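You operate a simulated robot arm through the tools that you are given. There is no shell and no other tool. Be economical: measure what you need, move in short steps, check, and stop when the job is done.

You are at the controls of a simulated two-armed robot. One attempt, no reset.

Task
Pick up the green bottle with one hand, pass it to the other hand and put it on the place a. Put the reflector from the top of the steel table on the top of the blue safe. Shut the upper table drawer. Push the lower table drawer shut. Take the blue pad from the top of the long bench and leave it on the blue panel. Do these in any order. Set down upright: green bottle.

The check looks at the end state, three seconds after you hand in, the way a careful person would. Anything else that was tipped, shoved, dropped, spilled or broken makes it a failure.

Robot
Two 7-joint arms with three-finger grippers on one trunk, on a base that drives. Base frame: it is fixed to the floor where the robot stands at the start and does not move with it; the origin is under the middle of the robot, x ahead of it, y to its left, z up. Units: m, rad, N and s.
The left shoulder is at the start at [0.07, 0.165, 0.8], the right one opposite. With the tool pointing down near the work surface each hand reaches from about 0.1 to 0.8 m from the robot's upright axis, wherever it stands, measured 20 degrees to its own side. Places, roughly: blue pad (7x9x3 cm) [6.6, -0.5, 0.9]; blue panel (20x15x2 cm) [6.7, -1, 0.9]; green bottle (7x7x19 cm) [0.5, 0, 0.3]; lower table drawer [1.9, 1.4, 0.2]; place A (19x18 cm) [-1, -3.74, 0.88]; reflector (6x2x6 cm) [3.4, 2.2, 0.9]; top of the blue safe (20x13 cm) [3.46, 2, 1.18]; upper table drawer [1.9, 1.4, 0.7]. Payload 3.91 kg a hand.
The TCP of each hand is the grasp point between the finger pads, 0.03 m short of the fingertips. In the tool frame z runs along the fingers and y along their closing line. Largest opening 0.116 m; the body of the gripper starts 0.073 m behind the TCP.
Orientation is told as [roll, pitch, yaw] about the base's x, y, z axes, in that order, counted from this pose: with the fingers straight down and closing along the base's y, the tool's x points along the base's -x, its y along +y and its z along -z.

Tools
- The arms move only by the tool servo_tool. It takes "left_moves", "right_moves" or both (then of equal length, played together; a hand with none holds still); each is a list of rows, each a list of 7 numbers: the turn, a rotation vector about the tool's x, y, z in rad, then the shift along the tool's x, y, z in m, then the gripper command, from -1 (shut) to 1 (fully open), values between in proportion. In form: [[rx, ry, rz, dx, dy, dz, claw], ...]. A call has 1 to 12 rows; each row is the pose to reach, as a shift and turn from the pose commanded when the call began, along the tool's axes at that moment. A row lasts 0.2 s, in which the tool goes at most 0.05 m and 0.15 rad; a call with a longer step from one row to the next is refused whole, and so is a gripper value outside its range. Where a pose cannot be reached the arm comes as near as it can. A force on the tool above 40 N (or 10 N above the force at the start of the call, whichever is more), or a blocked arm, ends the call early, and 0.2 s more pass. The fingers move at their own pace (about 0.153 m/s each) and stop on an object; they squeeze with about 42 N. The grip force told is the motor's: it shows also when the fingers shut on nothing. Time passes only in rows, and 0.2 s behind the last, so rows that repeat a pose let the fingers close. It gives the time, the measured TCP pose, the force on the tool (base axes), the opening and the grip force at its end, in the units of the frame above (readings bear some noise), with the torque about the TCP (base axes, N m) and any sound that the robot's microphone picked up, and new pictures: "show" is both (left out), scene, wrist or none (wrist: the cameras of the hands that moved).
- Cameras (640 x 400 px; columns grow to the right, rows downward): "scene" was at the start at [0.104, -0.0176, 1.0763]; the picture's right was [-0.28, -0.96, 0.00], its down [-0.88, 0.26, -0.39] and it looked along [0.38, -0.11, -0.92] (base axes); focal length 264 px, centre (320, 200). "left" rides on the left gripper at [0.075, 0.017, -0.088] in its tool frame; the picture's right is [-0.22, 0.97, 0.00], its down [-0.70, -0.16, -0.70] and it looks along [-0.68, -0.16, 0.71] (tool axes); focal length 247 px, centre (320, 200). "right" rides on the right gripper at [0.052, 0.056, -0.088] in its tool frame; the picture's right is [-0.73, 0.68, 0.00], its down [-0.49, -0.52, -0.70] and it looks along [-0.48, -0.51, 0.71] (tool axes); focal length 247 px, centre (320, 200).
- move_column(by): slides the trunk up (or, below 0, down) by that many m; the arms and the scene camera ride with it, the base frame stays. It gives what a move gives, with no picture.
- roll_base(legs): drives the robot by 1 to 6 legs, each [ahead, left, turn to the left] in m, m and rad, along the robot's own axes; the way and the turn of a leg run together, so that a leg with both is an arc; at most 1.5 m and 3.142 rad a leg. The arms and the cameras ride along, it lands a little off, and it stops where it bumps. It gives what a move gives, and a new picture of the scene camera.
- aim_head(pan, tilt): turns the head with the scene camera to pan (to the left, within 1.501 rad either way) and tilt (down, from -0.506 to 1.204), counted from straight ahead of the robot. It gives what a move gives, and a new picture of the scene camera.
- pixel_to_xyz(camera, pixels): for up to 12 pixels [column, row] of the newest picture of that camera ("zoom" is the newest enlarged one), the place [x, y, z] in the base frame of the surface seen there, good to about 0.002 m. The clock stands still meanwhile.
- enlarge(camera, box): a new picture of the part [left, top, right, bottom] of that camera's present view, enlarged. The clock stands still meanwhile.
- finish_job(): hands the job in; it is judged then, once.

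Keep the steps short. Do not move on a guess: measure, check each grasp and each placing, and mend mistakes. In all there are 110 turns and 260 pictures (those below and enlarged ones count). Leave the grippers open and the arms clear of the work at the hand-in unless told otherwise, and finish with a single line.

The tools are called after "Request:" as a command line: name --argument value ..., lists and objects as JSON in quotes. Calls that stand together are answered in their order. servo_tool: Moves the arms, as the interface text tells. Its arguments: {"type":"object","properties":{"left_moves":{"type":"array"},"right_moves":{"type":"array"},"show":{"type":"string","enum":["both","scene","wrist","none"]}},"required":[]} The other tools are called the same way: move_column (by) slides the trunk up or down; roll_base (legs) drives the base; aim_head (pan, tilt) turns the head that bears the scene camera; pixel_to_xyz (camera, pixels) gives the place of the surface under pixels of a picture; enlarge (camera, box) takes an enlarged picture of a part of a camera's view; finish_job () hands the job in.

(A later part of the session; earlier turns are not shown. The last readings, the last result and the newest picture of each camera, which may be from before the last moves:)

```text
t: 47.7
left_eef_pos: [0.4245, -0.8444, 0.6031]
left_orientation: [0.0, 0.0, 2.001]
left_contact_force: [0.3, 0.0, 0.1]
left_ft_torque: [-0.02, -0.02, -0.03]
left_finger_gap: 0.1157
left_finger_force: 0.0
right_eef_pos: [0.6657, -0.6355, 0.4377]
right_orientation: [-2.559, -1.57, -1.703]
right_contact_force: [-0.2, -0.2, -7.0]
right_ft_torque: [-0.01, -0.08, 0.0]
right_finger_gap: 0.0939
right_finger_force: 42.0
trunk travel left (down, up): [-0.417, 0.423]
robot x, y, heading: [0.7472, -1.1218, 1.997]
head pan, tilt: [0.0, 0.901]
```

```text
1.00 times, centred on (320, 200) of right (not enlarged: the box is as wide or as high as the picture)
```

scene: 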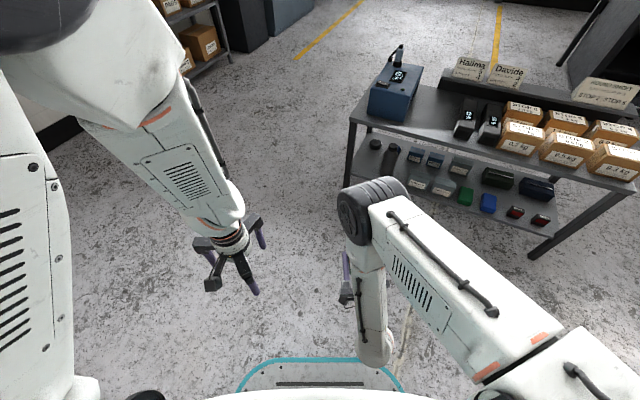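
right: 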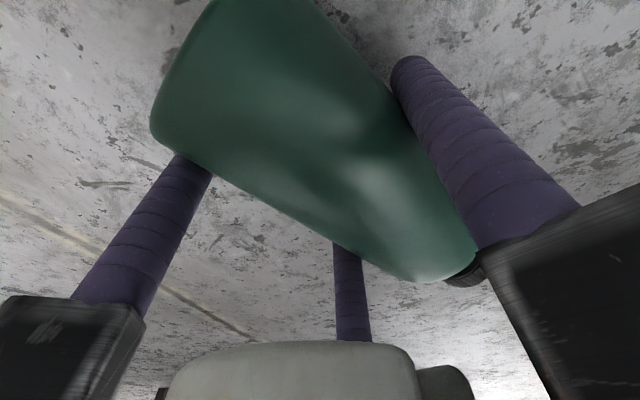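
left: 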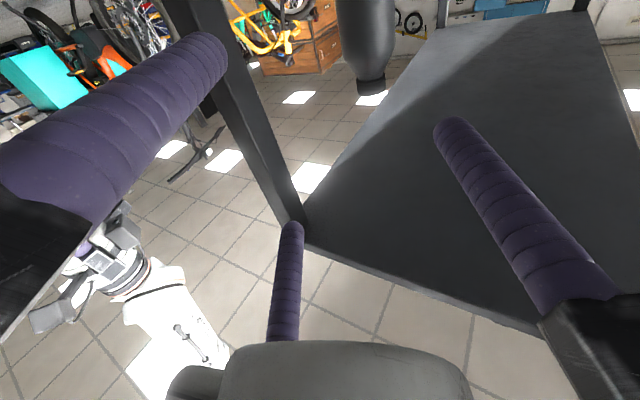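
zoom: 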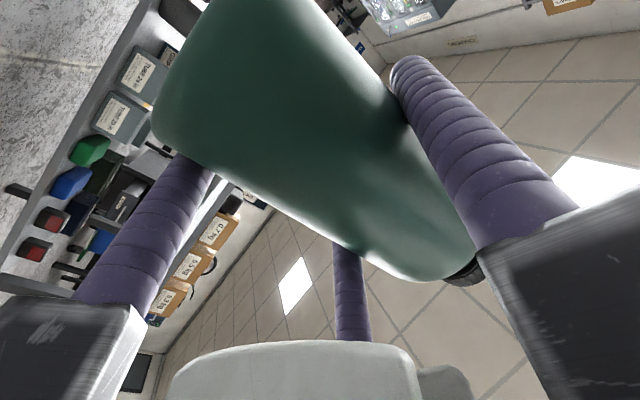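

The right elbow hovers too near above the bottle for the left hand. Extend the right hand 0.14 m forward and 0.12 m inward so the elbow falls behind.

Request:
servo_tool --right_moves '[[0, 0, 0, 0, 0.03, 0.035, -1], [0, 0, 0, 0, 0.06, 0.07, -1], [0, 0, 0, 0, 0.09, 0.105, -1], [0, 0, 0, 0, 0.12, 0.14, -1], [0, 0, 0, 0, 0.12, 0.14, -1]]' --show "scene"

Request:
enlarge --camera "left" --box '[0, 0, 640, 400]'

```text
t: 48.9
left_eef_pos: [0.4237, -0.8437, 0.6042]
left_orientation: [0.0, 0.003, 2.001]
left_contact_force: [-0.6, -0.6, 0.0]
left_ft_torque: [0.0, 0.0, 0.0]
left_finger_gap: 0.1161
left_finger_force: 0.0
right_eef_pos: [0.4943, -0.5617, 0.4364]
right_orientation: [-2.22, -1.569, -2.039]
right_contact_force: [0.3, -0.1, -6.5]
right_ft_torque: [0.01, -0.07, -0.02]
right_finger_gap: 0.094
right_finger_force: 42.1
trunk travel left (down, up): [-0.417, 0.423]
robot x, y, heading: [0.7452, -1.123, 2.001]
head pan, tilt: [0.0, 0.901]
```

scene: 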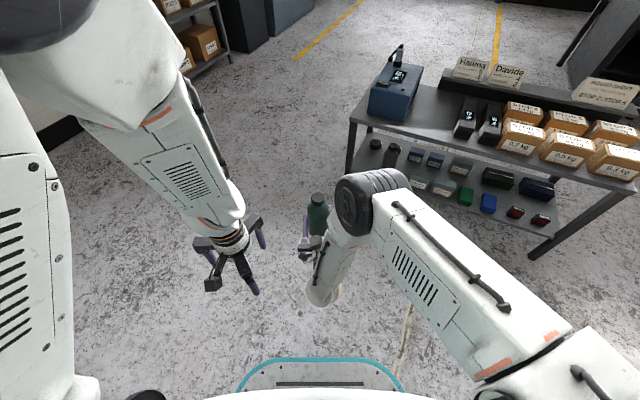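

```text
1.00 times, centred on (320, 200) of left (not enlarged: the box is as wide or as high as the picture)
```

zoom: 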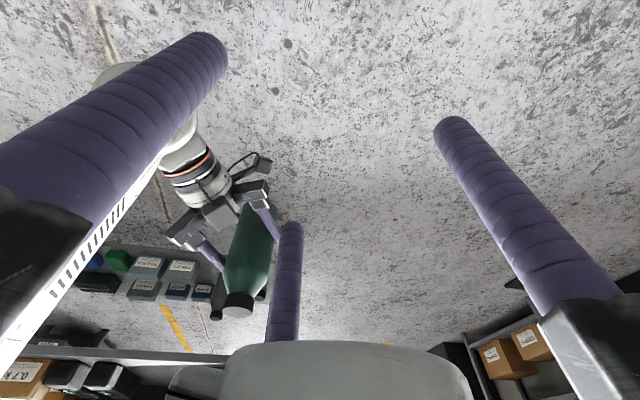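

Bottle is upright and visible now (cap at scene (317,199)). Measure cap, body and elbow.

Request:
pixel_to_xyz --camera "zoom" --pixels '[[238, 303], [230, 298], [245, 300], [238, 312], [240, 285], [255, 240], [230, 275], [268, 270], [262, 215]]'

Request:
pixel_to_xyz --camera "scene" --pixels '[[318, 196], [318, 203], [318, 220], [345, 200], [338, 210], [365, 180], [350, 235], [330, 270]]'

```text
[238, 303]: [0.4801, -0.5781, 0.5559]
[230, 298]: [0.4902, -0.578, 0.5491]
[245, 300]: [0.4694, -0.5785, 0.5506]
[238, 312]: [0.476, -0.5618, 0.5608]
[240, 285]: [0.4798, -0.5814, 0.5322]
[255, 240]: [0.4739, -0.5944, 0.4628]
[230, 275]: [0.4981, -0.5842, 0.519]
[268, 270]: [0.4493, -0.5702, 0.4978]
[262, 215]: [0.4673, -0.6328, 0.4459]
```

```text
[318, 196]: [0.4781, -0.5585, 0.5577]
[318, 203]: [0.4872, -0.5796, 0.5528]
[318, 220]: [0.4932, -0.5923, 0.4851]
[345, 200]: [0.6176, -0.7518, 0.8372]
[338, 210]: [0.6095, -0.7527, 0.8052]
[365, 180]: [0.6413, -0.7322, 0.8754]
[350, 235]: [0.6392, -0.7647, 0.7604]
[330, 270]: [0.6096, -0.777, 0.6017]
```

Bottle axis ≈(0.480,-0.562), cap top z 0.561; the right's upper finger is at z≈0.478 on its right side. I'll bring the left hand above the cap (yaw −0.12 so its fingers miss the right hand's), opening 0.10.

Request:
servo_tool --left_moves '[[0, 0, 0, 0, 0, -0.04, 0.72], [0, 0, 0.03, 0, 0, -0.08, 0.72], [0, 0, 0.06, -0.033, -0.024, -0.08, 0.72], [0, 0, 0.09, -0.066, -0.048, -0.08, 0.72], [0, 0, 0.12, -0.1, -0.072, -0.08, 0.72], [0, 0, 0.12, -0.133, -0.096, -0.08, 0.72], [0, 0, 0.12, -0.166, -0.12, -0.08, 0.72], [0, 0, 0.12, -0.2, -0.145, -0.08, 0.72], [0, 0, 0.12, -0.2326, -0.1687, -0.08, 0.72], [0, 0, 0.12, -0.2326, -0.1687, -0.08, 0.72]]' --show "both"

```text
t: 51.1
left_eef_pos: [0.4778, -0.5644, 0.6817]
left_orientation: [0.0, 0.002, 1.881]
left_contact_force: [-0.7, 0.1, 0.0]
left_ft_torque: [0.0, 0.02, -0.02]
left_finger_gap: 0.0998
left_finger_force: 0.1
right_eef_pos: [0.4951, -0.5611, 0.4368]
right_orientation: [-2.474, -1.57, -1.789]
right_contact_force: [-1.2, 0.2, -5.4]
right_ft_torque: [-0.01, -0.1, 0.01]
right_finger_gap: 0.094
right_finger_force: 42.5
trunk travel left (down, up): [-0.417, 0.423]
robot x, y, heading: [0.7478, -1.1297, 2.004]
head pan, tilt: [0.0, 0.901]
```

scene: 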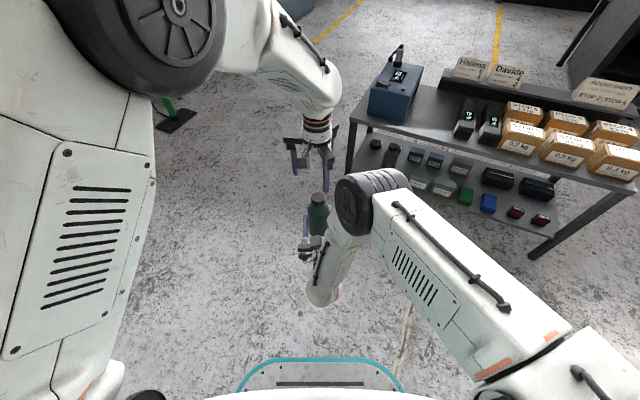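
left: 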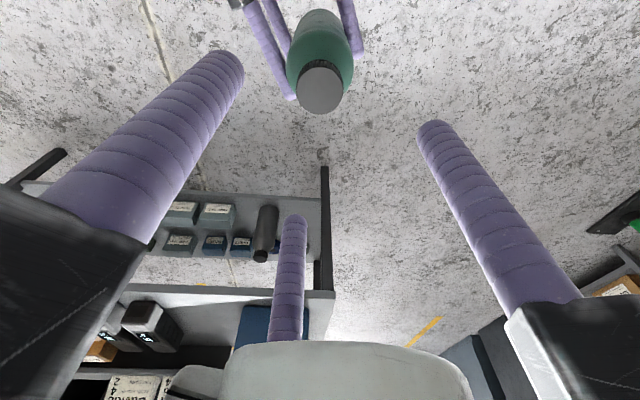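

Request:
pixel_to_xyz --camera "left" --pixels '[[320, 90], [304, 90], [338, 90], [320, 110], [320, 72], [310, 40], [320, 12], [290, 75], [350, 68], [358, 50], [270, 40]]'

```text
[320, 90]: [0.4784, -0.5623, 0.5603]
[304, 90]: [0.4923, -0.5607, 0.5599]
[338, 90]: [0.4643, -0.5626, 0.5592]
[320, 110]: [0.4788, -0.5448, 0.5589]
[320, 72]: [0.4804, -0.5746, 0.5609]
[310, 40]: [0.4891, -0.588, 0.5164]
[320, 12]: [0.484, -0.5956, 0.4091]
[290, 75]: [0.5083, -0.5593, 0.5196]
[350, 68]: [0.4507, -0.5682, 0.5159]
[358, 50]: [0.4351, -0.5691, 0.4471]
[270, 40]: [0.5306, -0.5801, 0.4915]
```

Cap centre (0.478,-0.561), the left hand is centred within 3 mm. Descend 0.178 m to TCP z≈0.503.

Request:
servo_tool --left_moves '[[0, 0, 0, 0, -0.002, 0.04, 0.72], [0, 0, 0, 0, -0.002, 0.08, 0.72], [0, 0, 0, 0, -0.002, 0.11, 0.72], [0, 0, 0, 0, -0.002, 0.135, 0.72], [0, 0, 0, 0, -0.002, 0.155, 0.72], [0, 0, 0, 0, -0.002, 0.178, 0.72], [0, 0, 0, 0, -0.002, 0.178, 0.72]]' --show "both"

```text
t: 52.7
left_eef_pos: [0.4818, -0.5626, 0.5031]
left_orientation: [0.001, 0.003, 1.881]
left_contact_force: [-1.0, 0.0, 0.0]
left_ft_torque: [0.01, -0.02, 0.01]
left_finger_gap: 0.0999
left_finger_force: 0.1
right_eef_pos: [0.4948, -0.5608, 0.4365]
right_orientation: [-2.433, -1.568, -1.83]
right_contact_force: [0.0, -0.9, -6.0]
right_ft_torque: [0.0, -0.07, -0.01]
right_finger_gap: 0.0941
right_finger_force: 41.3
trunk travel left (down, up): [-0.417, 0.423]
robot x, y, heading: [0.7486, -1.1227, 2.001]
head pan, tilt: [0.0, 0.901]
```

scene: 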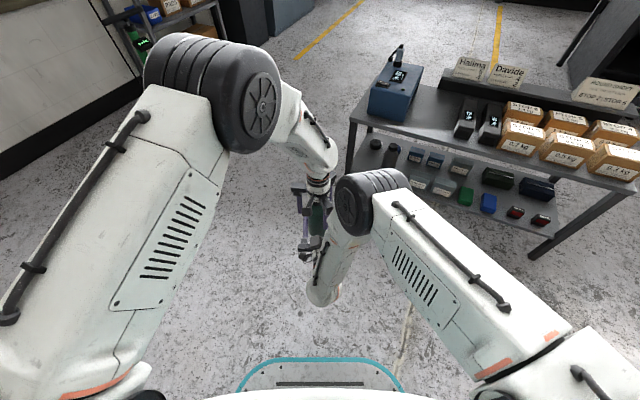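
left: 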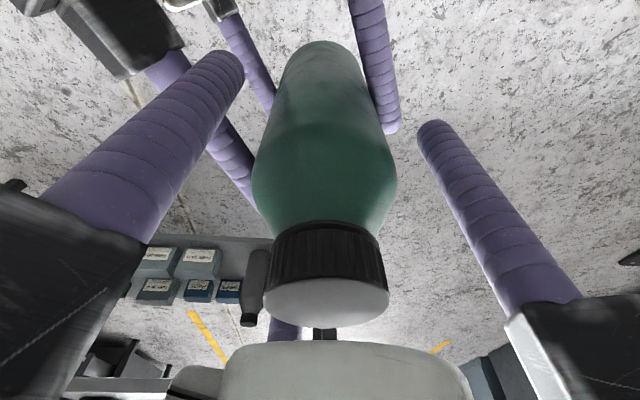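

No contact, fingers clear. Close the left hand.

Request:
servo_tool --left_moves '[[0, 0, 0, 0, 0, 0, 0.4], [0, 0, 0, 0, 0, 0, -1], [0, 0, 0, 0, 0, 0, -1], [0, 0, 0, 0, 0, 0, -1]]' --show "wrist"

```text
t: 53.7
left_eef_pos: [0.4809, -0.563, 0.5024]
left_orientation: [-0.001, 0.003, 1.881]
left_contact_force: [-3.4, 5.5, -0.7]
left_ft_torque: [-0.07, 0.11, 0.25]
left_finger_gap: 0.0678
left_finger_force: 41.9
right_eef_pos: [0.4948, -0.5601, 0.4363]
right_orientation: [-2.643, -1.57, -1.62]
right_contact_force: [4.6, -5.5, -0.3]
right_ft_torque: [0.42, 0.14, -0.18]
right_finger_gap: 0.094
right_finger_force: 41.8
trunk travel left (down, up): [-0.417, 0.423]
robot x, y, heading: [0.7474, -1.128, 1.998]
head pan, tilt: [0.0, 0.901]
```

left: 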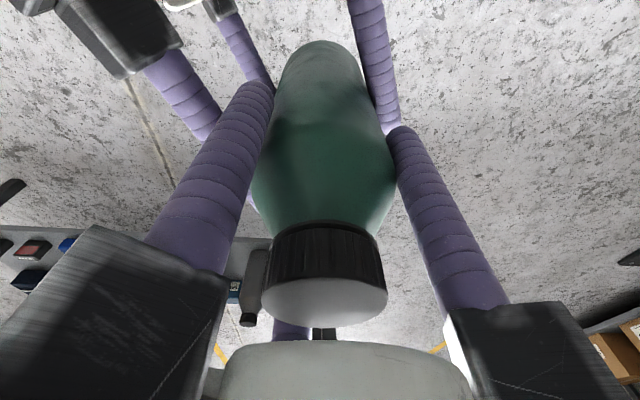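

Left holds it (gap 0.068, 42 N). Open the right hand and draw it straight back.

Request:
servo_tool --right_moves '[[0, 0, 0, 0, 0, 0, 1], [0, 0, 0, 0, 0, 0, 1], [0, 0, 0, 0, 0, 0, 1]]' --show "wrist"

Request:
servo_tool --right_moves '[[0, 0, 0, 0, 0, -0.03, 1], [0, 0, 0, 0, 0, -0.07, 1], [0, 0, 0, 0, 0, -0.11, 1], [0, 0, 0, 0, 0, -0.15, 1], [0, 0, 0, 0, 0, -0.15, 1]]' --show "both"

Request:
enlarge --camera "left" --box '[0, 0, 640, 400]'

```text
t: 54.5
left_eef_pos: [0.4818, -0.5642, 0.5043]
left_orientation: [0.0, 0.004, 1.882]
left_contact_force: [-0.6, 0.5, -0.3]
left_ft_torque: [-0.03, 0.0, -0.01]
left_finger_gap: 0.0659
left_finger_force: 41.9
right_eef_pos: [0.4958, -0.5605, 0.4365]
right_orientation: [-2.518, -1.568, -1.744]
right_contact_force: [0.2, -0.2, -0.7]
right_ft_torque: [0.04, 0.0, 0.02]
right_finger_gap: 0.1159
right_finger_force: 0.0
trunk travel left (down, up): [-0.417, 0.423]
robot x, y, heading: [0.7438, -1.1228, 2.001]
head pan, tilt: [0.0, 0.901]
```

right: 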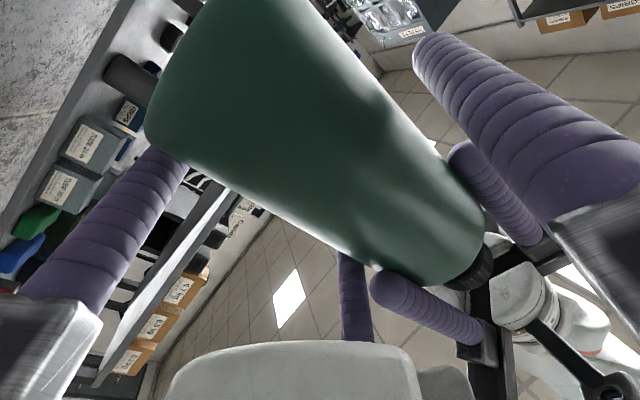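

```text
t: 55.7
left_eef_pos: [0.482, -0.5629, 0.5033]
left_orientation: [-0.001, 0.001, 1.882]
left_contact_force: [0.4, -0.1, 0.0]
left_ft_torque: [-0.02, -0.01, -0.01]
left_finger_gap: 0.0662
left_finger_force: 41.7
right_eef_pos: [0.562, -0.696, 0.438]
right_orientation: [-2.254, -1.57, -2.007]
right_contact_force: [0.7, 0.7, 0.6]
right_ft_torque: [0.0, -0.03, -0.01]
right_finger_gap: 0.1159
right_finger_force: 0.1
trunk travel left (down, up): [-0.417, 0.423]
robot x, y, heading: [0.7449, -1.1271, 2.001]
head pan, tilt: [0.0, 0.901]
```

scene: 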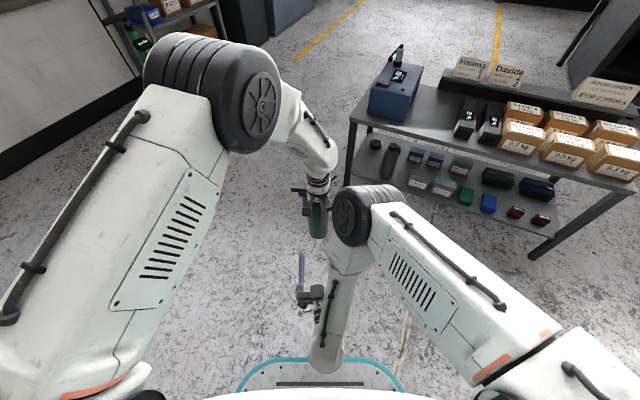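
right: 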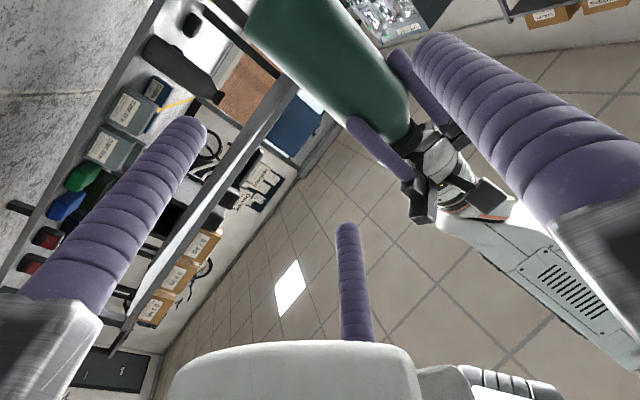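

```text
1.00 times, centred on (320, 200) of left (not enlarged: the box is as wide or as high as the picture)
```

zoom: 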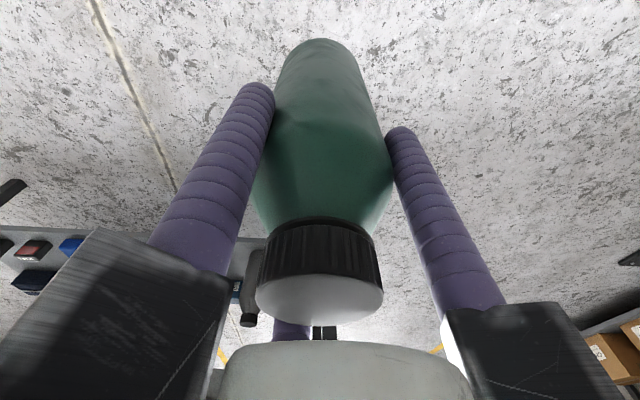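

Handover done; bottle hangs in the left hand. Fold the right hand back down and out to its side.

Request:
servo_tool --right_moves '[[0, 0.13, 0, 0, -0.03, -0.01, 1], [0, 0.27, 0, 0, -0.06, -0.02, 1], [0, 0.41, 0, 0, -0.09, -0.03, 1], [0, 0.55, 0, 0, -0.12, -0.04, 1], [0, 0.69, 0, 0, -0.15, -0.05, 1], [0, 0.83, 0, 0, -0.18, -0.06, 1], [0, 0.97, 0, 0, -0.2, -0.06, 1], [0, 1.11, 0, 0, -0.22, -0.06, 1], [0, 1.25, 0, 0, -0.24, -0.06, 1], [0, 1.39, 0, 0, -0.25, -0.06, 1], [0, 1.5, 0, 0, -0.25, -0.06, 1], [0, 1.571, 0, 0, -0.25, -0.06, 1]]' --show "none"

Request:
move_column --by 0.4

Request:
aim_head --pan 1.4 --tilt 0.4

```text
t: 58.3
left_eef_pos: [0.4813, -0.5629, 0.5033]
left_orientation: [0.001, 0.0, 1.881]
left_contact_force: [-0.3, 0.2, 0.0]
left_ft_torque: [0.02, 0.02, 0.02]
left_finger_gap: 0.0661
left_finger_force: 42.4
right_eef_pos: [0.8145, -0.6433, 0.4375]
right_orientation: [0.0, 0.0, 2.02]
right_contact_force: [0.4, 0.7, 1.0]
right_ft_torque: [0.04, 0.0, -0.01]
right_finger_gap: 0.1158
right_finger_force: 0.0
trunk travel left (down, up): [-0.417, 0.423]
robot x, y, heading: [0.7492, -1.1284, 2.005]
head pan, tilt: [0.0, 0.901]
```

```text
t: 62.1
left_eef_pos: [0.4816, -0.563, 0.903]
left_orientation: [-0.001, 0.002, 1.882]
left_contact_force: [0.5, -0.3, -6.1]
left_ft_torque: [0.02, -0.04, 0.0]
left_finger_gap: 0.0663
left_finger_force: 42.0
right_eef_pos: [0.8145, -0.6431, 0.8366]
right_orientation: [-0.002, -0.002, 2.02]
right_contact_force: [-0.3, -0.4, -0.8]
right_ft_torque: [0.02, -0.03, 0.0]
right_finger_gap: 0.1159
right_finger_force: 0.1
trunk travel left (down, up): [-0.817, 0.023]
robot x, y, heading: [0.7466, -1.1307, 2.001]
head pan, tilt: [0.0, 0.901]
```

```text
t: 63.7
left_eef_pos: [0.4815, -0.5633, 0.9032]
left_orientation: [0.0, 0.001, 1.882]
left_contact_force: [0.6, -0.3, -6.8]
left_ft_torque: [0.01, 0.03, -0.01]
left_finger_gap: 0.066
left_finger_force: 42.0
right_eef_pos: [0.8135, -0.6416, 0.8378]
right_orientation: [-0.002, -0.002, 2.02]
right_contact_force: [-0.4, 0.2, 0.6]
right_ft_torque: [0.01, -0.02, -0.01]
right_finger_gap: 0.116
right_finger_force: 0.1
trunk travel left (down, up): [-0.817, 0.023]
robot x, y, heading: [0.7479, -1.1235, 1.997]
head pan, tilt: [1.4, 0.4]
```

scene: 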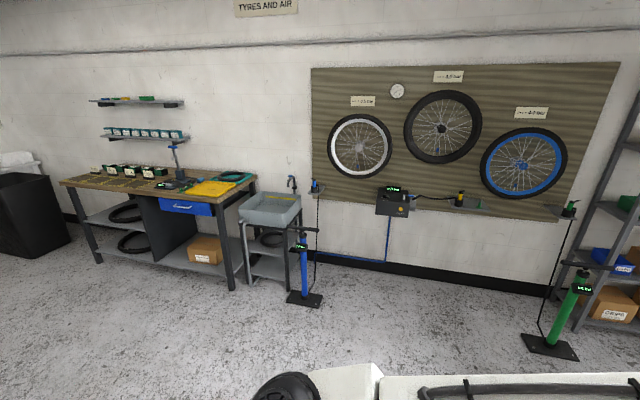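

Weight (≈6 N) is carried by the left hand. Place A should be on the bench seen around (160,190). Measure it.

Request:
pixel_to_xyz --camera "scene" --pixels '[[210, 188], [190, 189], [235, 176], [120, 182], [250, 190], [225, 210], [75, 185], [170, 185], [300, 300], [270, 205], [230, 285], [105, 260]]'

Request:
enlarge --camera "scene" --box '[50, 130, 320, 299]'

```text
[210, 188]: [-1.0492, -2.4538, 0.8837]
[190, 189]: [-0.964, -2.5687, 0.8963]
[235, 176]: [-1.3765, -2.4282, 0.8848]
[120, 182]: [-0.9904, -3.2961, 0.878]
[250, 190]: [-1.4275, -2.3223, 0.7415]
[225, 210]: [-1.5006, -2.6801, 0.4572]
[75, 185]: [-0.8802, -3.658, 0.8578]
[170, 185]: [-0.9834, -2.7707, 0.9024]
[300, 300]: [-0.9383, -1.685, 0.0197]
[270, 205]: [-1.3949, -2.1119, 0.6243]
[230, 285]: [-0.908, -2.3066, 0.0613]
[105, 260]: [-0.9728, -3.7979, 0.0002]
```

```text
2.37 times, centred on (185, 214) of scene
```

zoom: 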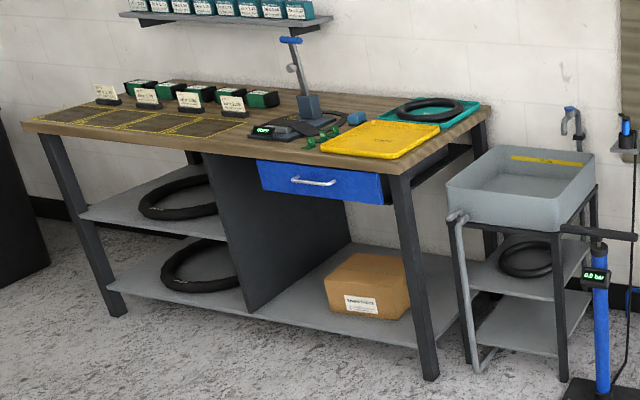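

Bench front edge x≈-0.88, top z≈0.88. Raise and tuck the left hand, then turn to face −x and drive west, then look left.

Request:
servo_tool --left_moves '[[0, 0, 0, 0, 0, -0.04, -1], [0, 0, 0, 0.02, 0, -0.08, -1], [0, 0, 0, 0.05, 0, -0.12, -1], [0, 0, 0, 0.08, 0, -0.16, -1], [0, 0, 0, 0.11, 0, -0.2, -1], [0, 0, 0, 0.13, 0, -0.22, -1], [0, 0, 0, 0.13, 0, -0.22, -1]]' --show "none"

Request:
roll_base --legs '[[0, 0, 1.14], [0.95, 0, 0]]'

Request:
aim_head --pan 1.2 --tilt 0.5

```text
t: 65.3
left_eef_pos: [0.5227, -0.689, 1.1244]
left_orientation: [0.0, 0.003, 1.88]
left_contact_force: [-0.5, 0.0, -6.8]
left_ft_torque: [-0.04, 0.01, 0.0]
left_finger_gap: 0.0662
left_finger_force: 42.2
right_eef_pos: [0.8144, -0.6423, 0.8378]
right_orientation: [-0.002, -0.002, 2.02]
right_contact_force: [-0.5, 1.0, 0.1]
right_ft_torque: [-0.02, 0.01, -0.02]
right_finger_gap: 0.1159
right_finger_force: 0.1
trunk travel left (down, up): [-0.817, 0.023]
robot x, y, heading: [0.7423, -1.1274, 1.997]
head pan, tilt: [1.4, 0.4]
```

```text
t: 73.1
left_eef_pos: [-0.6945, -1.1262, 1.1228]
left_orientation: [0.001, 0.002, 3.012]
left_contact_force: [0.1, 0.6, -6.5]
left_ft_torque: [0.0, 0.01, 0.03]
left_finger_gap: 0.0663
left_finger_force: 41.8
right_eef_pos: [-0.6134, -0.8428, 0.8388]
right_orientation: [-0.001, -0.002, -3.132]
right_contact_force: [0.5, 0.1, 0.8]
right_ft_torque: [-0.02, 0.05, -0.03]
right_finger_gap: 0.116
right_finger_force: 0.0
trunk travel left (down, up): [-0.817, 0.023]
robot x, y, heading: [-0.2048, -1.1081, 3.128]
head pan, tilt: [1.4, 0.4]
```

scene: 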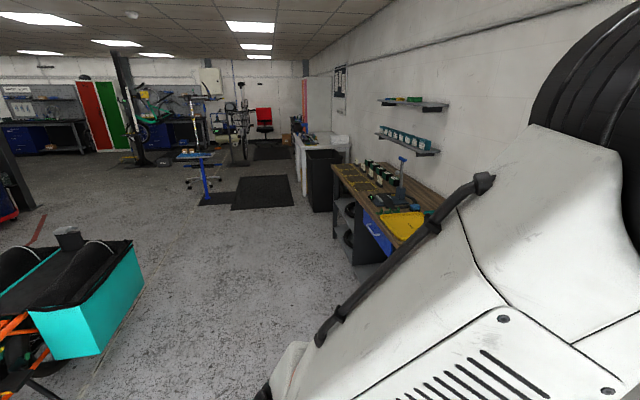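

```text
t: 73.8
left_eef_pos: [-0.6953, -1.1264, 1.1243]
left_orientation: [0.001, 0.003, 3.011]
left_contact_force: [0.2, -0.8, -5.9]
left_ft_torque: [-0.02, 0.01, -0.01]
left_finger_gap: 0.0662
left_finger_force: 42.5
right_eef_pos: [-0.6121, -0.8408, 0.8375]
right_orientation: [-0.003, -0.002, -3.132]
right_contact_force: [0.4, 0.5, 0.2]
right_ft_torque: [0.02, 0.01, -0.04]
right_finger_gap: 0.1162
right_finger_force: 0.0
trunk travel left (down, up): [-0.817, 0.023]
robot x, y, heading: [-0.2051, -1.1075, 3.132]
head pan, tilt: [1.201, 0.499]
```

scene: 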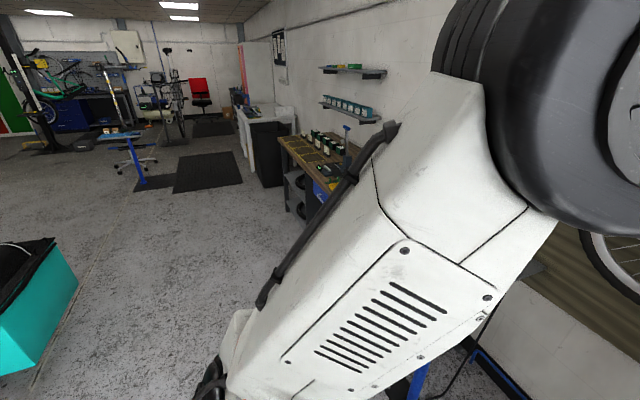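

Request:
pixel_to_xyz --camera "scene" --pixels '[[75, 285], [20, 370], [60, 245], [268, 180], [268, 130], [245, 155], [180, 170], [155, 185], [285, 140], [300, 210], [330, 150], [140, 165]]'

Request:
enlarge --camera "scene" --box '[230, 90, 400, 196]'

```text
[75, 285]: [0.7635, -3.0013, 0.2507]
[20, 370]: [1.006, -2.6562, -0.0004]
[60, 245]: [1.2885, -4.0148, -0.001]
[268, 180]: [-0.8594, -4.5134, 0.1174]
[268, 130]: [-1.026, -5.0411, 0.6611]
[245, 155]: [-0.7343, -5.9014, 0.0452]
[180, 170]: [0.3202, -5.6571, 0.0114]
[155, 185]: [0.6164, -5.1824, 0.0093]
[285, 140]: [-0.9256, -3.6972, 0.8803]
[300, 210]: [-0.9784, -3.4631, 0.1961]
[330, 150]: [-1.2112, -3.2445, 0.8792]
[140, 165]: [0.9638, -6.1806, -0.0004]
```

```text
3.76 times, centred on (315, 143) of scene
```

zoom: 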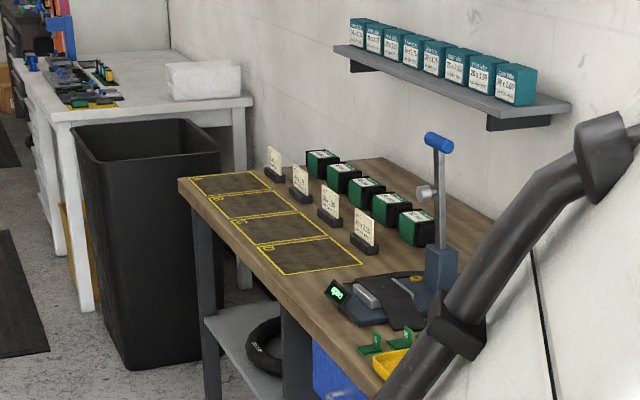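

Corridor x≈-0.2 is clear (crate x>0.65, bin at y<-4.4). Strafe left 2.62 m.

Request:
roll_base --legs '[[0, 1.31, 0], [0, 1.31, 0]]'

Request:
aim_head --pan 0.0 --tilt 0.75

```text
t: 86.8
left_eef_pos: [-0.772, -3.8057, 1.1239]
left_orientation: [-0.002, 0.001, 3.022]
left_contact_force: [-0.4, 0.6, -6.3]
left_ft_torque: [-0.02, 0.0, 0.01]
left_finger_gap: 0.0664
left_finger_force: 42.5
right_eef_pos: [-0.693, -3.5202, 0.8383]
right_orientation: [-0.005, -0.003, -3.123]
right_contact_force: [-0.5, -0.5, 0.3]
right_ft_torque: [-0.02, 0.03, -0.01]
right_finger_gap: 0.116
right_finger_force: 0.0
trunk travel left (down, up): [-0.817, 0.023]
robot x, y, heading: [-0.2833, -3.786, 3.143]
head pan, tilt: [1.201, 0.499]
```

scene: 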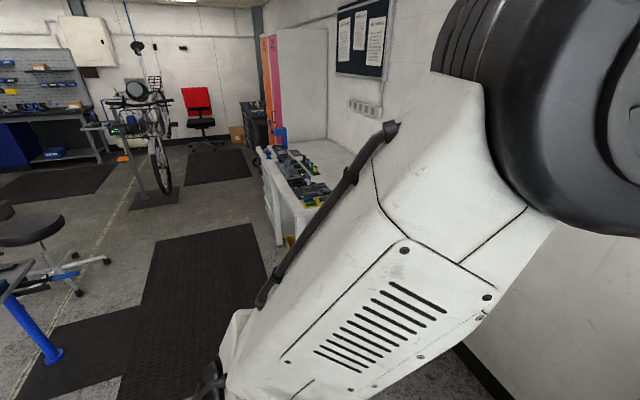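

```text
t: 88.2
left_eef_pos: [-0.7733, -3.8049, 1.1229]
left_orientation: [0.002, 0.002, 3.019]
left_contact_force: [-0.1, -0.5, -6.5]
left_ft_torque: [0.01, 0.0, 0.01]
left_finger_gap: 0.0661
left_finger_force: 42.1
right_eef_pos: [-0.6941, -3.5198, 0.8376]
right_orientation: [-0.001, -0.002, -3.124]
right_contact_force: [-0.3, -0.5, 0.1]
right_ft_torque: [-0.02, -0.01, 0.01]
right_finger_gap: 0.1161
right_finger_force: 0.1
trunk travel left (down, up): [-0.817, 0.023]
robot x, y, heading: [-0.2834, -3.786, 3.145]
head pan, tilt: [0.0, 0.75]
```

scene: 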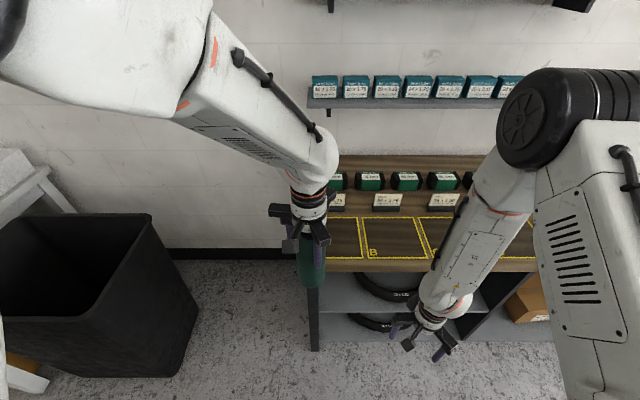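

I see square B at (390,238), and A left of it behind the left hand. Raise/tuck the right hand and measure the marks.

Request:
servo_tool --right_moves '[[0, 0, 0, 0.02, 0, -0.04, 1], [0, 0, 0, 0.04, 0, -0.08, 1], [0, 0, 0, 0.06, 0, -0.12, 1], [0, 0, 0, 0.08, 0, -0.16, 1], [0, 0, 0, 0.1, 0, -0.2, 1]]' --show "none"

Request:
enlarge --camera "left" --box '[0, 0, 640, 400]'

Request:
pixel_to_xyz --camera "scene" --pixels '[[359, 218], [363, 258], [417, 217], [432, 257], [340, 218], [340, 259], [350, 240], [345, 200], [320, 270], [388, 200], [370, 180]]'

```text
t: 89.4
left_eef_pos: [-0.7719, -3.8055, 1.1248]
left_orientation: [0.0, -0.001, 3.02]
left_contact_force: [-0.4, 0.1, -5.9]
left_ft_torque: [0.01, 0.02, 0.02]
left_finger_gap: 0.0663
left_finger_force: 42.2
right_eef_pos: [-0.6482, -3.5111, 1.031]
right_orientation: [-0.002, -0.001, -3.123]
right_contact_force: [0.2, -0.8, 0.2]
right_ft_torque: [0.04, 0.01, -0.01]
right_finger_gap: 0.116
right_finger_force: 0.1
right hand out of reach, approached as far as the arm can: row 3, 4, 5
trunk travel left (down, up): [-0.817, 0.023]
robot x, y, heading: [-0.2841, -3.7845, 3.14]
head pan, tilt: [0.0, 0.75]
```

```text
1.00 times, centred on (320, 200) of left (not enlarged: the box is as wide or as high as the picture)
```

zoom: 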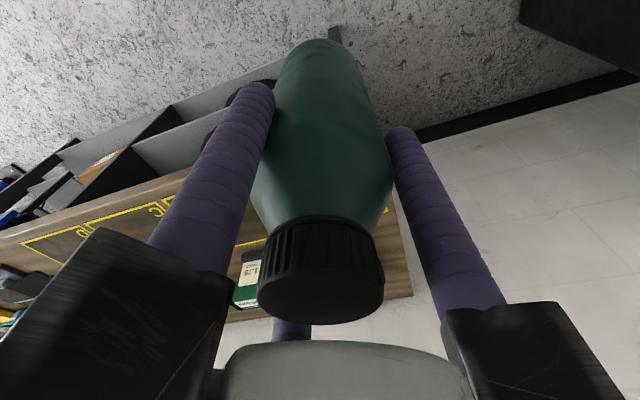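

```text
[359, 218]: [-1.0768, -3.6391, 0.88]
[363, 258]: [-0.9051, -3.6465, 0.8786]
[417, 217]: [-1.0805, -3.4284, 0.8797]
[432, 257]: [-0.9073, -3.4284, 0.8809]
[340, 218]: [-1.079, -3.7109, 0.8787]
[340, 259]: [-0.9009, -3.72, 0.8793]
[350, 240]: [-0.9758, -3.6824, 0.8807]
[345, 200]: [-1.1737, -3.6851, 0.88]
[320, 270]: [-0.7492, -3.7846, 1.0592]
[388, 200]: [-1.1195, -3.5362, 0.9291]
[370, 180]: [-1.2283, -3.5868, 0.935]
```

A spans x −1.08…−0.905, y −3.645…−3.83: centre (−0.993,−3.74), z 0.879. Drive 0.08 forward, then carry the bottle over it.

Request:
roll_base --legs '[[0.08, 0, 0]]'

```text
t: 90.5
left_eef_pos: [-0.8454, -3.8052, 1.127]
left_orientation: [0.001, -0.002, 3.02]
left_contact_force: [0.9, -0.3, -6.2]
left_ft_torque: [0.02, 0.03, -0.04]
left_finger_gap: 0.0664
left_finger_force: 42.1
right_eef_pos: [-0.7231, -3.5108, 1.0336]
right_orientation: [-0.002, -0.002, -3.124]
right_contact_force: [0.4, 0.1, 0.1]
right_ft_torque: [-0.03, 0.05, -0.01]
right_finger_gap: 0.1159
right_finger_force: 0.1
trunk travel left (down, up): [-0.817, 0.023]
robot x, y, heading: [-0.361, -3.7841, 3.139]
head pan, tilt: [0.0, 0.75]
```

scene: 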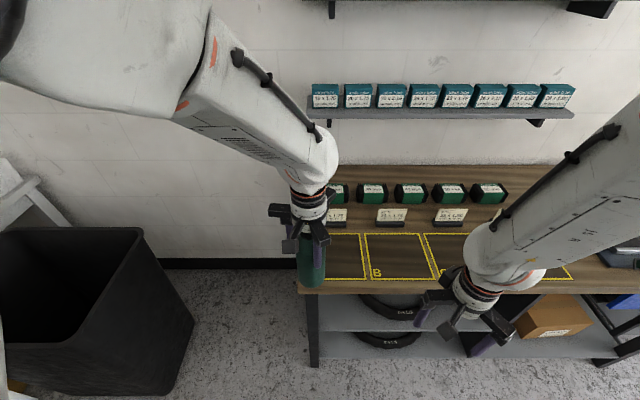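

Request:
servo_tool --left_moves '[[0, 0, 0, -0.04, -0.012, 0, -1], [0, 0, 0, -0.08, -0.024, 0, -1], [0, 0, 0, -0.12, -0.036, 0, -1], [0, 0, 0, -0.1544, -0.0468, 0, -1], [0, 0, 0, -0.1544, -0.0468, 0.04, -1], [0, 0, 0, -0.1544, -0.0468, 0.08, -1], [0, 0, 0, -0.1544, -0.0468, 0.1, -1], [0, 0, 0, -0.1544, -0.0468, 0.1, -1]]' --show "both"

```text
t: 92.3
left_eef_pos: [-0.9983, -3.743, 1.0246]
left_orientation: [0.0, 0.001, 3.019]
left_contact_force: [1.1, -0.1, -6.8]
left_ft_torque: [0.0, 0.01, 0.03]
left_finger_gap: 0.0662
left_finger_force: 42.4
right_eef_pos: [-0.7273, -3.5113, 1.0305]
right_orientation: [-0.002, -0.001, -3.124]
right_contact_force: [0.0, -0.9, -0.3]
right_ft_torque: [-0.02, 0.04, 0.01]
right_finger_gap: 0.1161
right_finger_force: 0.0
trunk travel left (down, up): [-0.817, 0.023]
robot x, y, heading: [-0.3603, -3.7877, 3.142]
head pan, tilt: [0.0, 0.75]
```

scene: 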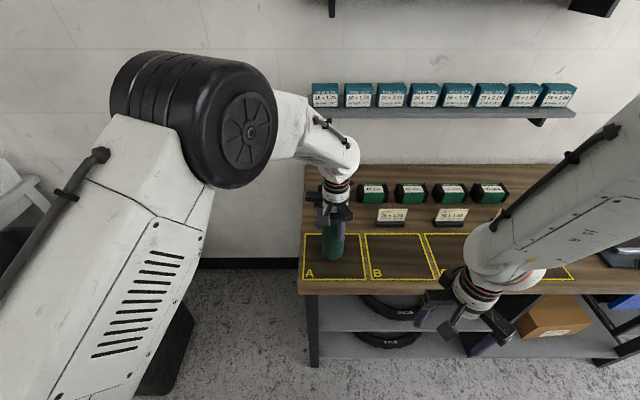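
left: 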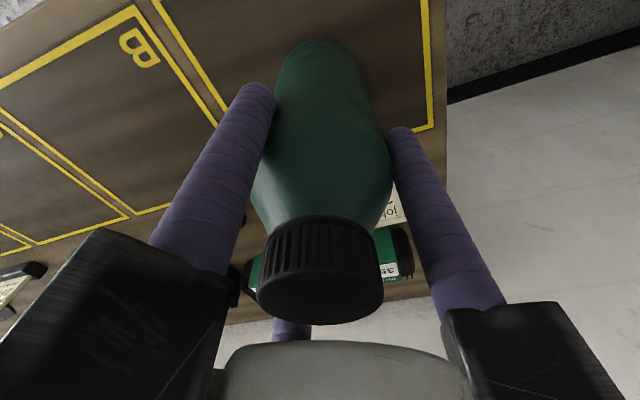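

Bottle is over A. Lower the last ~1.3 cm slowly.

Request:
servo_tool --left_moves '[[0, 0, 0, 0, 0, 0.003, -1], [0, 0, 0, 0, 0, 0.006, -1], [0, 0, 0, 0, 0, 0.009, -1], [0, 0, 0, 0, 0, 0.011, -1], [0, 0, 0, 0, 0, 0.0125, -1], [0, 0, 0, 0, 0, 0.0125, -1]]' --show "scene"

Request:
enlarge --camera "scene" --box '[290, 180, 420, 290]'

```text
t: 93.7
left_eef_pos: [-0.9974, -3.7424, 1.0146]
left_orientation: [-0.002, -0.001, 3.02]
left_contact_force: [-4.4, 0.4, 11.2]
left_ft_torque: [-0.05, -0.03, 0.01]
left_finger_gap: 0.0663
left_finger_force: 42.2
right_eef_pos: [-0.7251, -3.5105, 1.0321]
right_orientation: [-0.003, -0.001, -3.123]
right_contact_force: [0.6, 0.2, -0.5]
right_ft_torque: [-0.02, 0.01, 0.01]
right_finger_gap: 0.1162
right_finger_force: 0.0
trunk travel left (down, up): [-0.817, 0.023]
robot x, y, heading: [-0.364, -3.7858, 3.143]
head pan, tilt: [0.0, 0.75]
```

scene: 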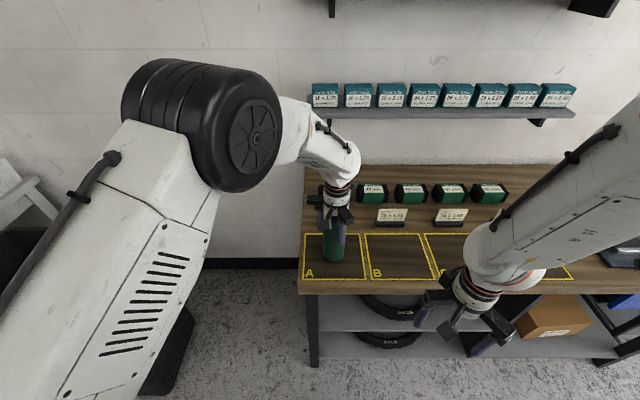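

```text
3.64 times, centred on (355, 235) of scene
```

zoom: 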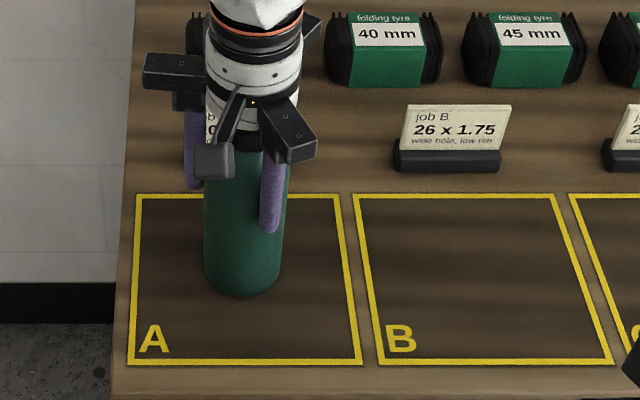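

Contact (11 N upward): it stands in A. Open and rise.

Request:
servo_tool --left_moves '[[0, 0, 0, 0, 0, -0.002, 0.4], [0, 0, 0, 0, 0, -0.002, 0.7], [0, 0, 0, 0, 0, -0.002, 0.7], [0, 0, 0, 0, 0, -0.03, 0.7], [0, 0, 0, 0, 0, -0.07, 0.7], [0, 0, 0, 0, 0, -0.11, 0.7], [0, 0, 0, 0, 0, -0.15, 0.7], [0, 0, 0, 0.04, 0, -0.17, 0.7], [0, 0, 0, 0.08, 0, -0.17, 0.7], [0, 0, 0, 0.12, 0, -0.17, 0.7], [0, 0, 0, 0.16, 0, -0.17, 1]]' --show "both"

Request:
enlarge --camera "scene" --box '[290, 180, 420, 290]'

```text
t: 96.1
left_eef_pos: [-0.8342, -3.7578, 1.1806]
left_orientation: [-0.001, 0.002, 3.021]
left_contact_force: [-0.2, 0.5, -0.3]
left_ft_torque: [0.02, 0.0, 0.01]
left_finger_gap: 0.1159
left_finger_force: 0.0
right_eef_pos: [-0.7253, -3.5112, 1.0306]
right_orientation: [-0.003, 0.0, -3.123]
right_contact_force: [-0.1, -0.1, -0.2]
right_ft_torque: [0.04, 0.02, -0.01]
right_finger_gap: 0.1159
right_finger_force: 0.1
trunk travel left (down, up): [-0.817, 0.023]
robot x, y, heading: [-0.3615, -3.7853, 3.142]
head pan, tilt: [0.0, 0.75]
```

scene: 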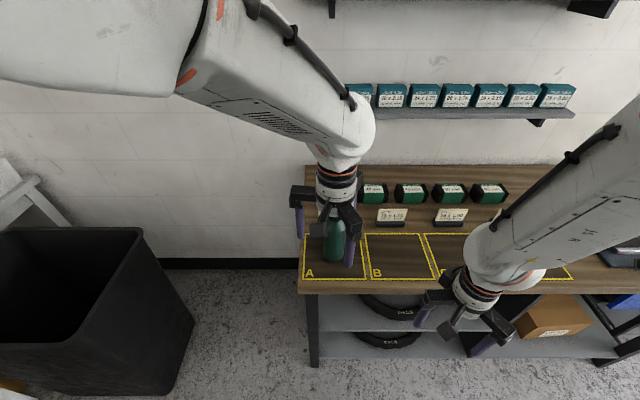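
left: 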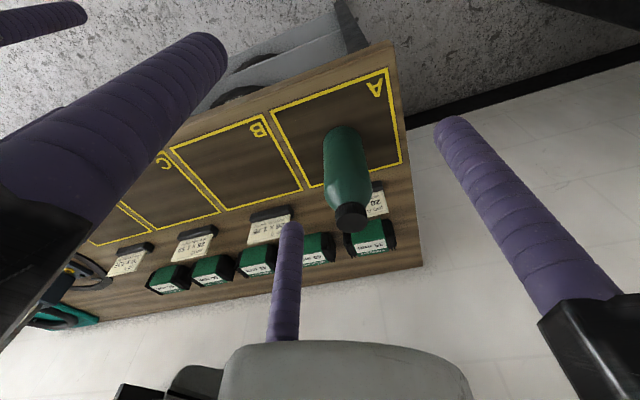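

```text
3.64 times, centred on (355, 235) of scene
```

zoom: 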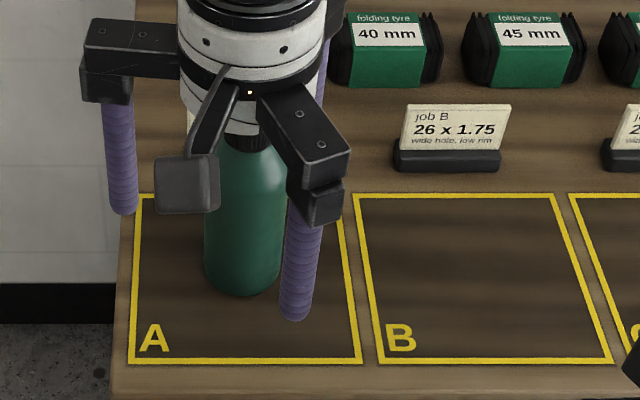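

The bottle stands upright inside A. Now leave: back off, strafe back north, turn to face +x and go to the table with drawers.

Request:
roll_base --legs '[[-0.2, 0, 0], [0, -1.3, 0], [0, -1.3, 0], [0, 0, 3.14], [0, 1.0, 0], [0, 1.0, 0]]'

Request:
aim_head --pan 0.2 --tilt 0.3

```text
t: 126.8
left_eef_pos: [0.3826, 0.7585, 1.1794]
left_orientation: [0.0, 0.001, -0.176]
left_contact_force: [0.6, 0.3, -0.2]
left_ft_torque: [0.02, -0.02, 0.01]
left_finger_gap: 0.1158
left_finger_force: 0.1
right_eef_pos: [0.2573, 0.518, 1.0314]
right_orientation: [0.001, 0.001, -0.035]
right_contact_force: [-0.5, 1.1, 0.7]
right_ft_torque: [-0.01, -0.01, -0.05]
right_finger_gap: 0.1161
right_finger_force: 0.1
trunk travel left (down, up): [-0.817, 0.023]
robot x, y, heading: [-0.0931, 0.8133, -0.049]
head pan, tilt: [0.0, 0.75]
```

scene: 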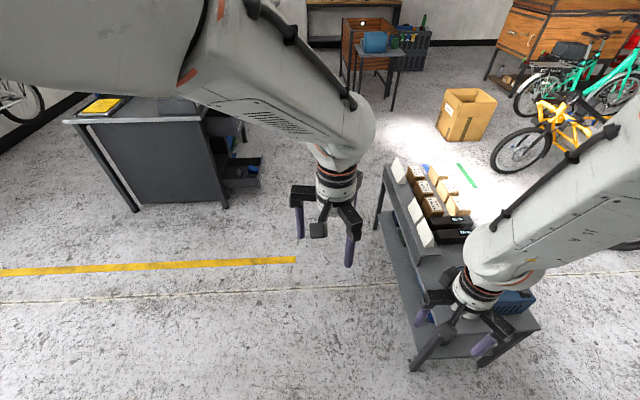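

```text
t: 127.7
left_eef_pos: [0.3823, 0.7582, 1.18]
left_orientation: [-0.001, 0.002, -0.174]
left_contact_force: [0.2, -0.1, -0.4]
left_ft_torque: [-0.02, -0.03, -0.01]
left_finger_gap: 0.116
left_finger_force: 0.1
right_eef_pos: [0.2571, 0.5188, 1.0301]
right_orientation: [-0.001, 0.0, -0.034]
right_contact_force: [-0.3, 0.2, -1.0]
right_ft_torque: [0.01, -0.04, 0.02]
right_finger_gap: 0.1158
right_finger_force: 0.0
trunk travel left (down, up): [-0.817, 0.023]
robot x, y, heading: [-0.097, 0.8136, -0.055]
head pan, tilt: [0.201, 0.3]
```

scene: 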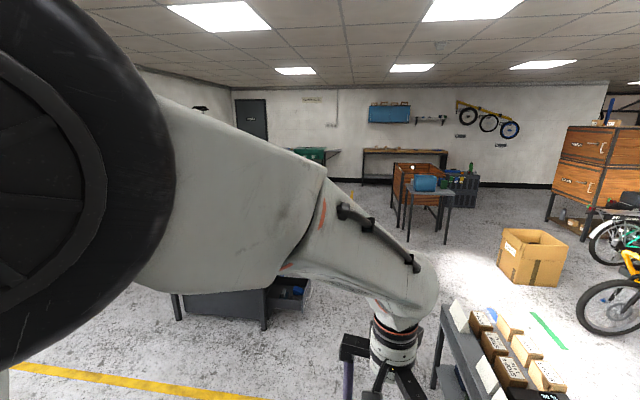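

The drawers open toward −y. Measure the table from this picture (leg foot at (265,328), drawer front (300,295)) and the cart's far end.

Request:
pixel_to_xyz --camera "scene" --pixels '[[265, 326], [177, 317], [300, 292], [292, 305], [285, 285], [435, 350], [445, 305], [405, 225], [505, 270], [400, 240], [305, 285]]'

Request:
enlarge --camera "scene" --box '[170, 260, 330, 360]'

```text
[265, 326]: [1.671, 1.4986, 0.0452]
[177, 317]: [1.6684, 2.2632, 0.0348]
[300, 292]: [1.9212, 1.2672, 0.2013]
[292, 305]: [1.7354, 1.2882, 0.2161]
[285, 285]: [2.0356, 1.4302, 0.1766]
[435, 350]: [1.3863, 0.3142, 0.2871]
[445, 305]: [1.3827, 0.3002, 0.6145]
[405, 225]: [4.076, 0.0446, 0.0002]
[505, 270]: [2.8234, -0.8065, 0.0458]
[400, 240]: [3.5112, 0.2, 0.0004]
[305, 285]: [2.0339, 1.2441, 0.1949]
```

```text
4.00 times, centred on (250, 310) of scene
```

zoom: 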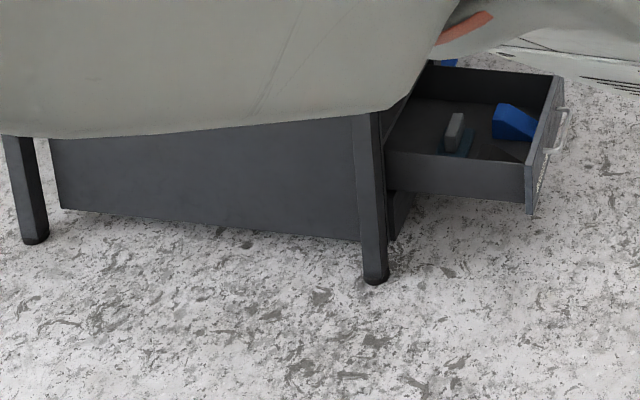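

Lower drawer is out to y≈1.24 (x 1.72–2.06). Drive between cart and table to x≈2.05, y≈0.78 and face +y.

Request:
roll_base --legs '[[0, -0.02, 0.055], [1.08, 0, 0], [1.08, 0, 0], [0, 0, 1.57]]'

Request:
aim_head --pan 0.0 --tilt 0.8

```text
t: 142.6
left_eef_pos: [2.0529, 1.2595, 1.1804]
left_orientation: [-0.001, 0.003, 1.457]
left_contact_force: [0.1, 0.3, -0.1]
left_ft_torque: [-0.02, 0.05, 0.0]
left_finger_gap: 0.1162
left_finger_force: 0.0
right_eef_pos: [2.2998, 1.1505, 1.0315]
right_orientation: [0.0, 0.0, 1.6]
right_contact_force: [0.4, -0.4, 0.1]
right_ft_torque: [-0.01, 0.01, 0.03]
right_finger_gap: 0.1159
right_finger_force: 0.1
trunk travel left (down, up): [-0.817, 0.023]
robot x, y, heading: [2.0282, 0.7812, 1.574]
head pan, tilt: [0.201, 0.3]
```

scene: 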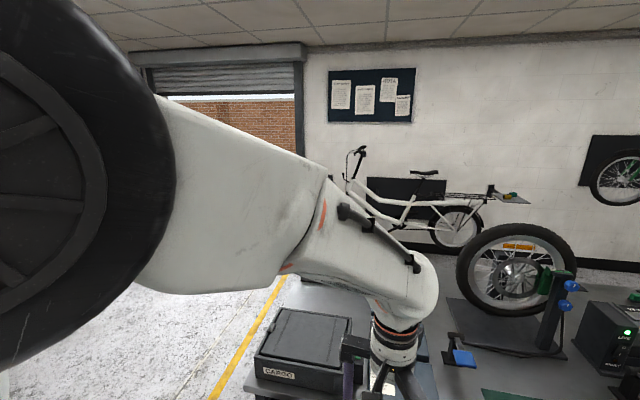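

```text
t: 143.5
left_eef_pos: [2.0537, 1.2601, 1.1807]
left_orientation: [0.0, 0.001, 1.456]
left_contact_force: [0.4, -0.6, 0.0]
left_ft_torque: [0.02, 0.02, -0.02]
left_finger_gap: 0.1161
left_finger_force: 0.1
right_eef_pos: [2.3001, 1.1502, 1.0313]
right_orientation: [0.0, -0.001, 1.599]
right_contact_force: [0.7, -0.5, 0.4]
right_ft_torque: [-0.01, 0.0, 0.01]
right_finger_gap: 0.1159
right_finger_force: 0.1
trunk travel left (down, up): [-0.817, 0.023]
robot x, y, heading: [2.028, 0.7835, 1.578]
head pan, tilt: [0.0, 0.799]
```

scene: 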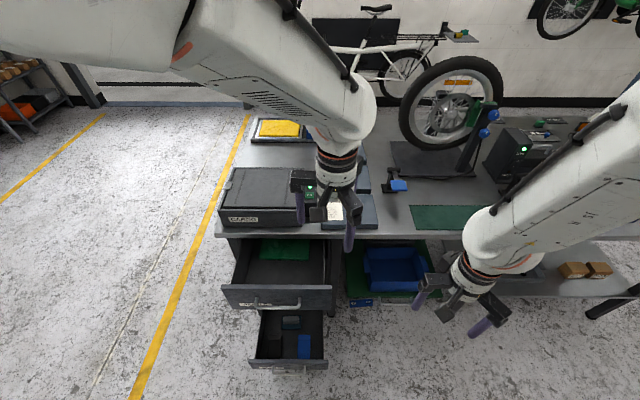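

Both drawers are visible. Measure their fronts.

Request:
pixel_to_xyz --camera "scene" --pixels '[[225, 290], [330, 290], [280, 292], [278, 300], [250, 300], [252, 362], [326, 362], [290, 364], [292, 368], [235, 232], [330, 230], [280, 285]]'

Request:
enlarge --camera "scene" --box '[200, 220, 360, 390]'

```text
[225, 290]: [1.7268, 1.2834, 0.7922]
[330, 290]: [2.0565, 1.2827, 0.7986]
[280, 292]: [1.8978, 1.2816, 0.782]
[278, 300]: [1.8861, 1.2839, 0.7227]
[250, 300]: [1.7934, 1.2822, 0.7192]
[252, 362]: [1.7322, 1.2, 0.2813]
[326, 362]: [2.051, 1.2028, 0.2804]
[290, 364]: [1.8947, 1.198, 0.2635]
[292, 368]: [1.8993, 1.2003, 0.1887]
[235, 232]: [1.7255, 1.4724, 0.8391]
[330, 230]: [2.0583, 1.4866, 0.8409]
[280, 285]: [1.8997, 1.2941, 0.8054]
```

```text
2.35 times, centred on (280, 305) of scene
```

zoom: 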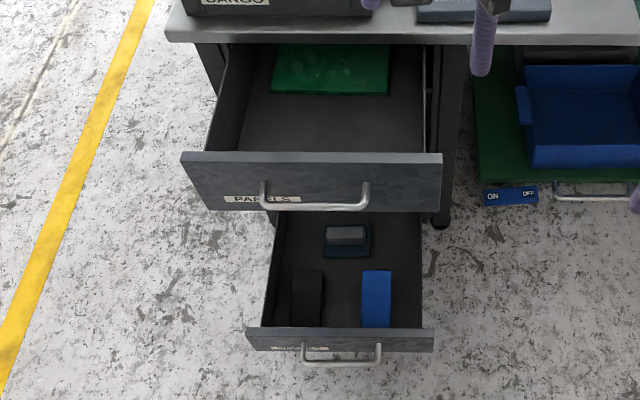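

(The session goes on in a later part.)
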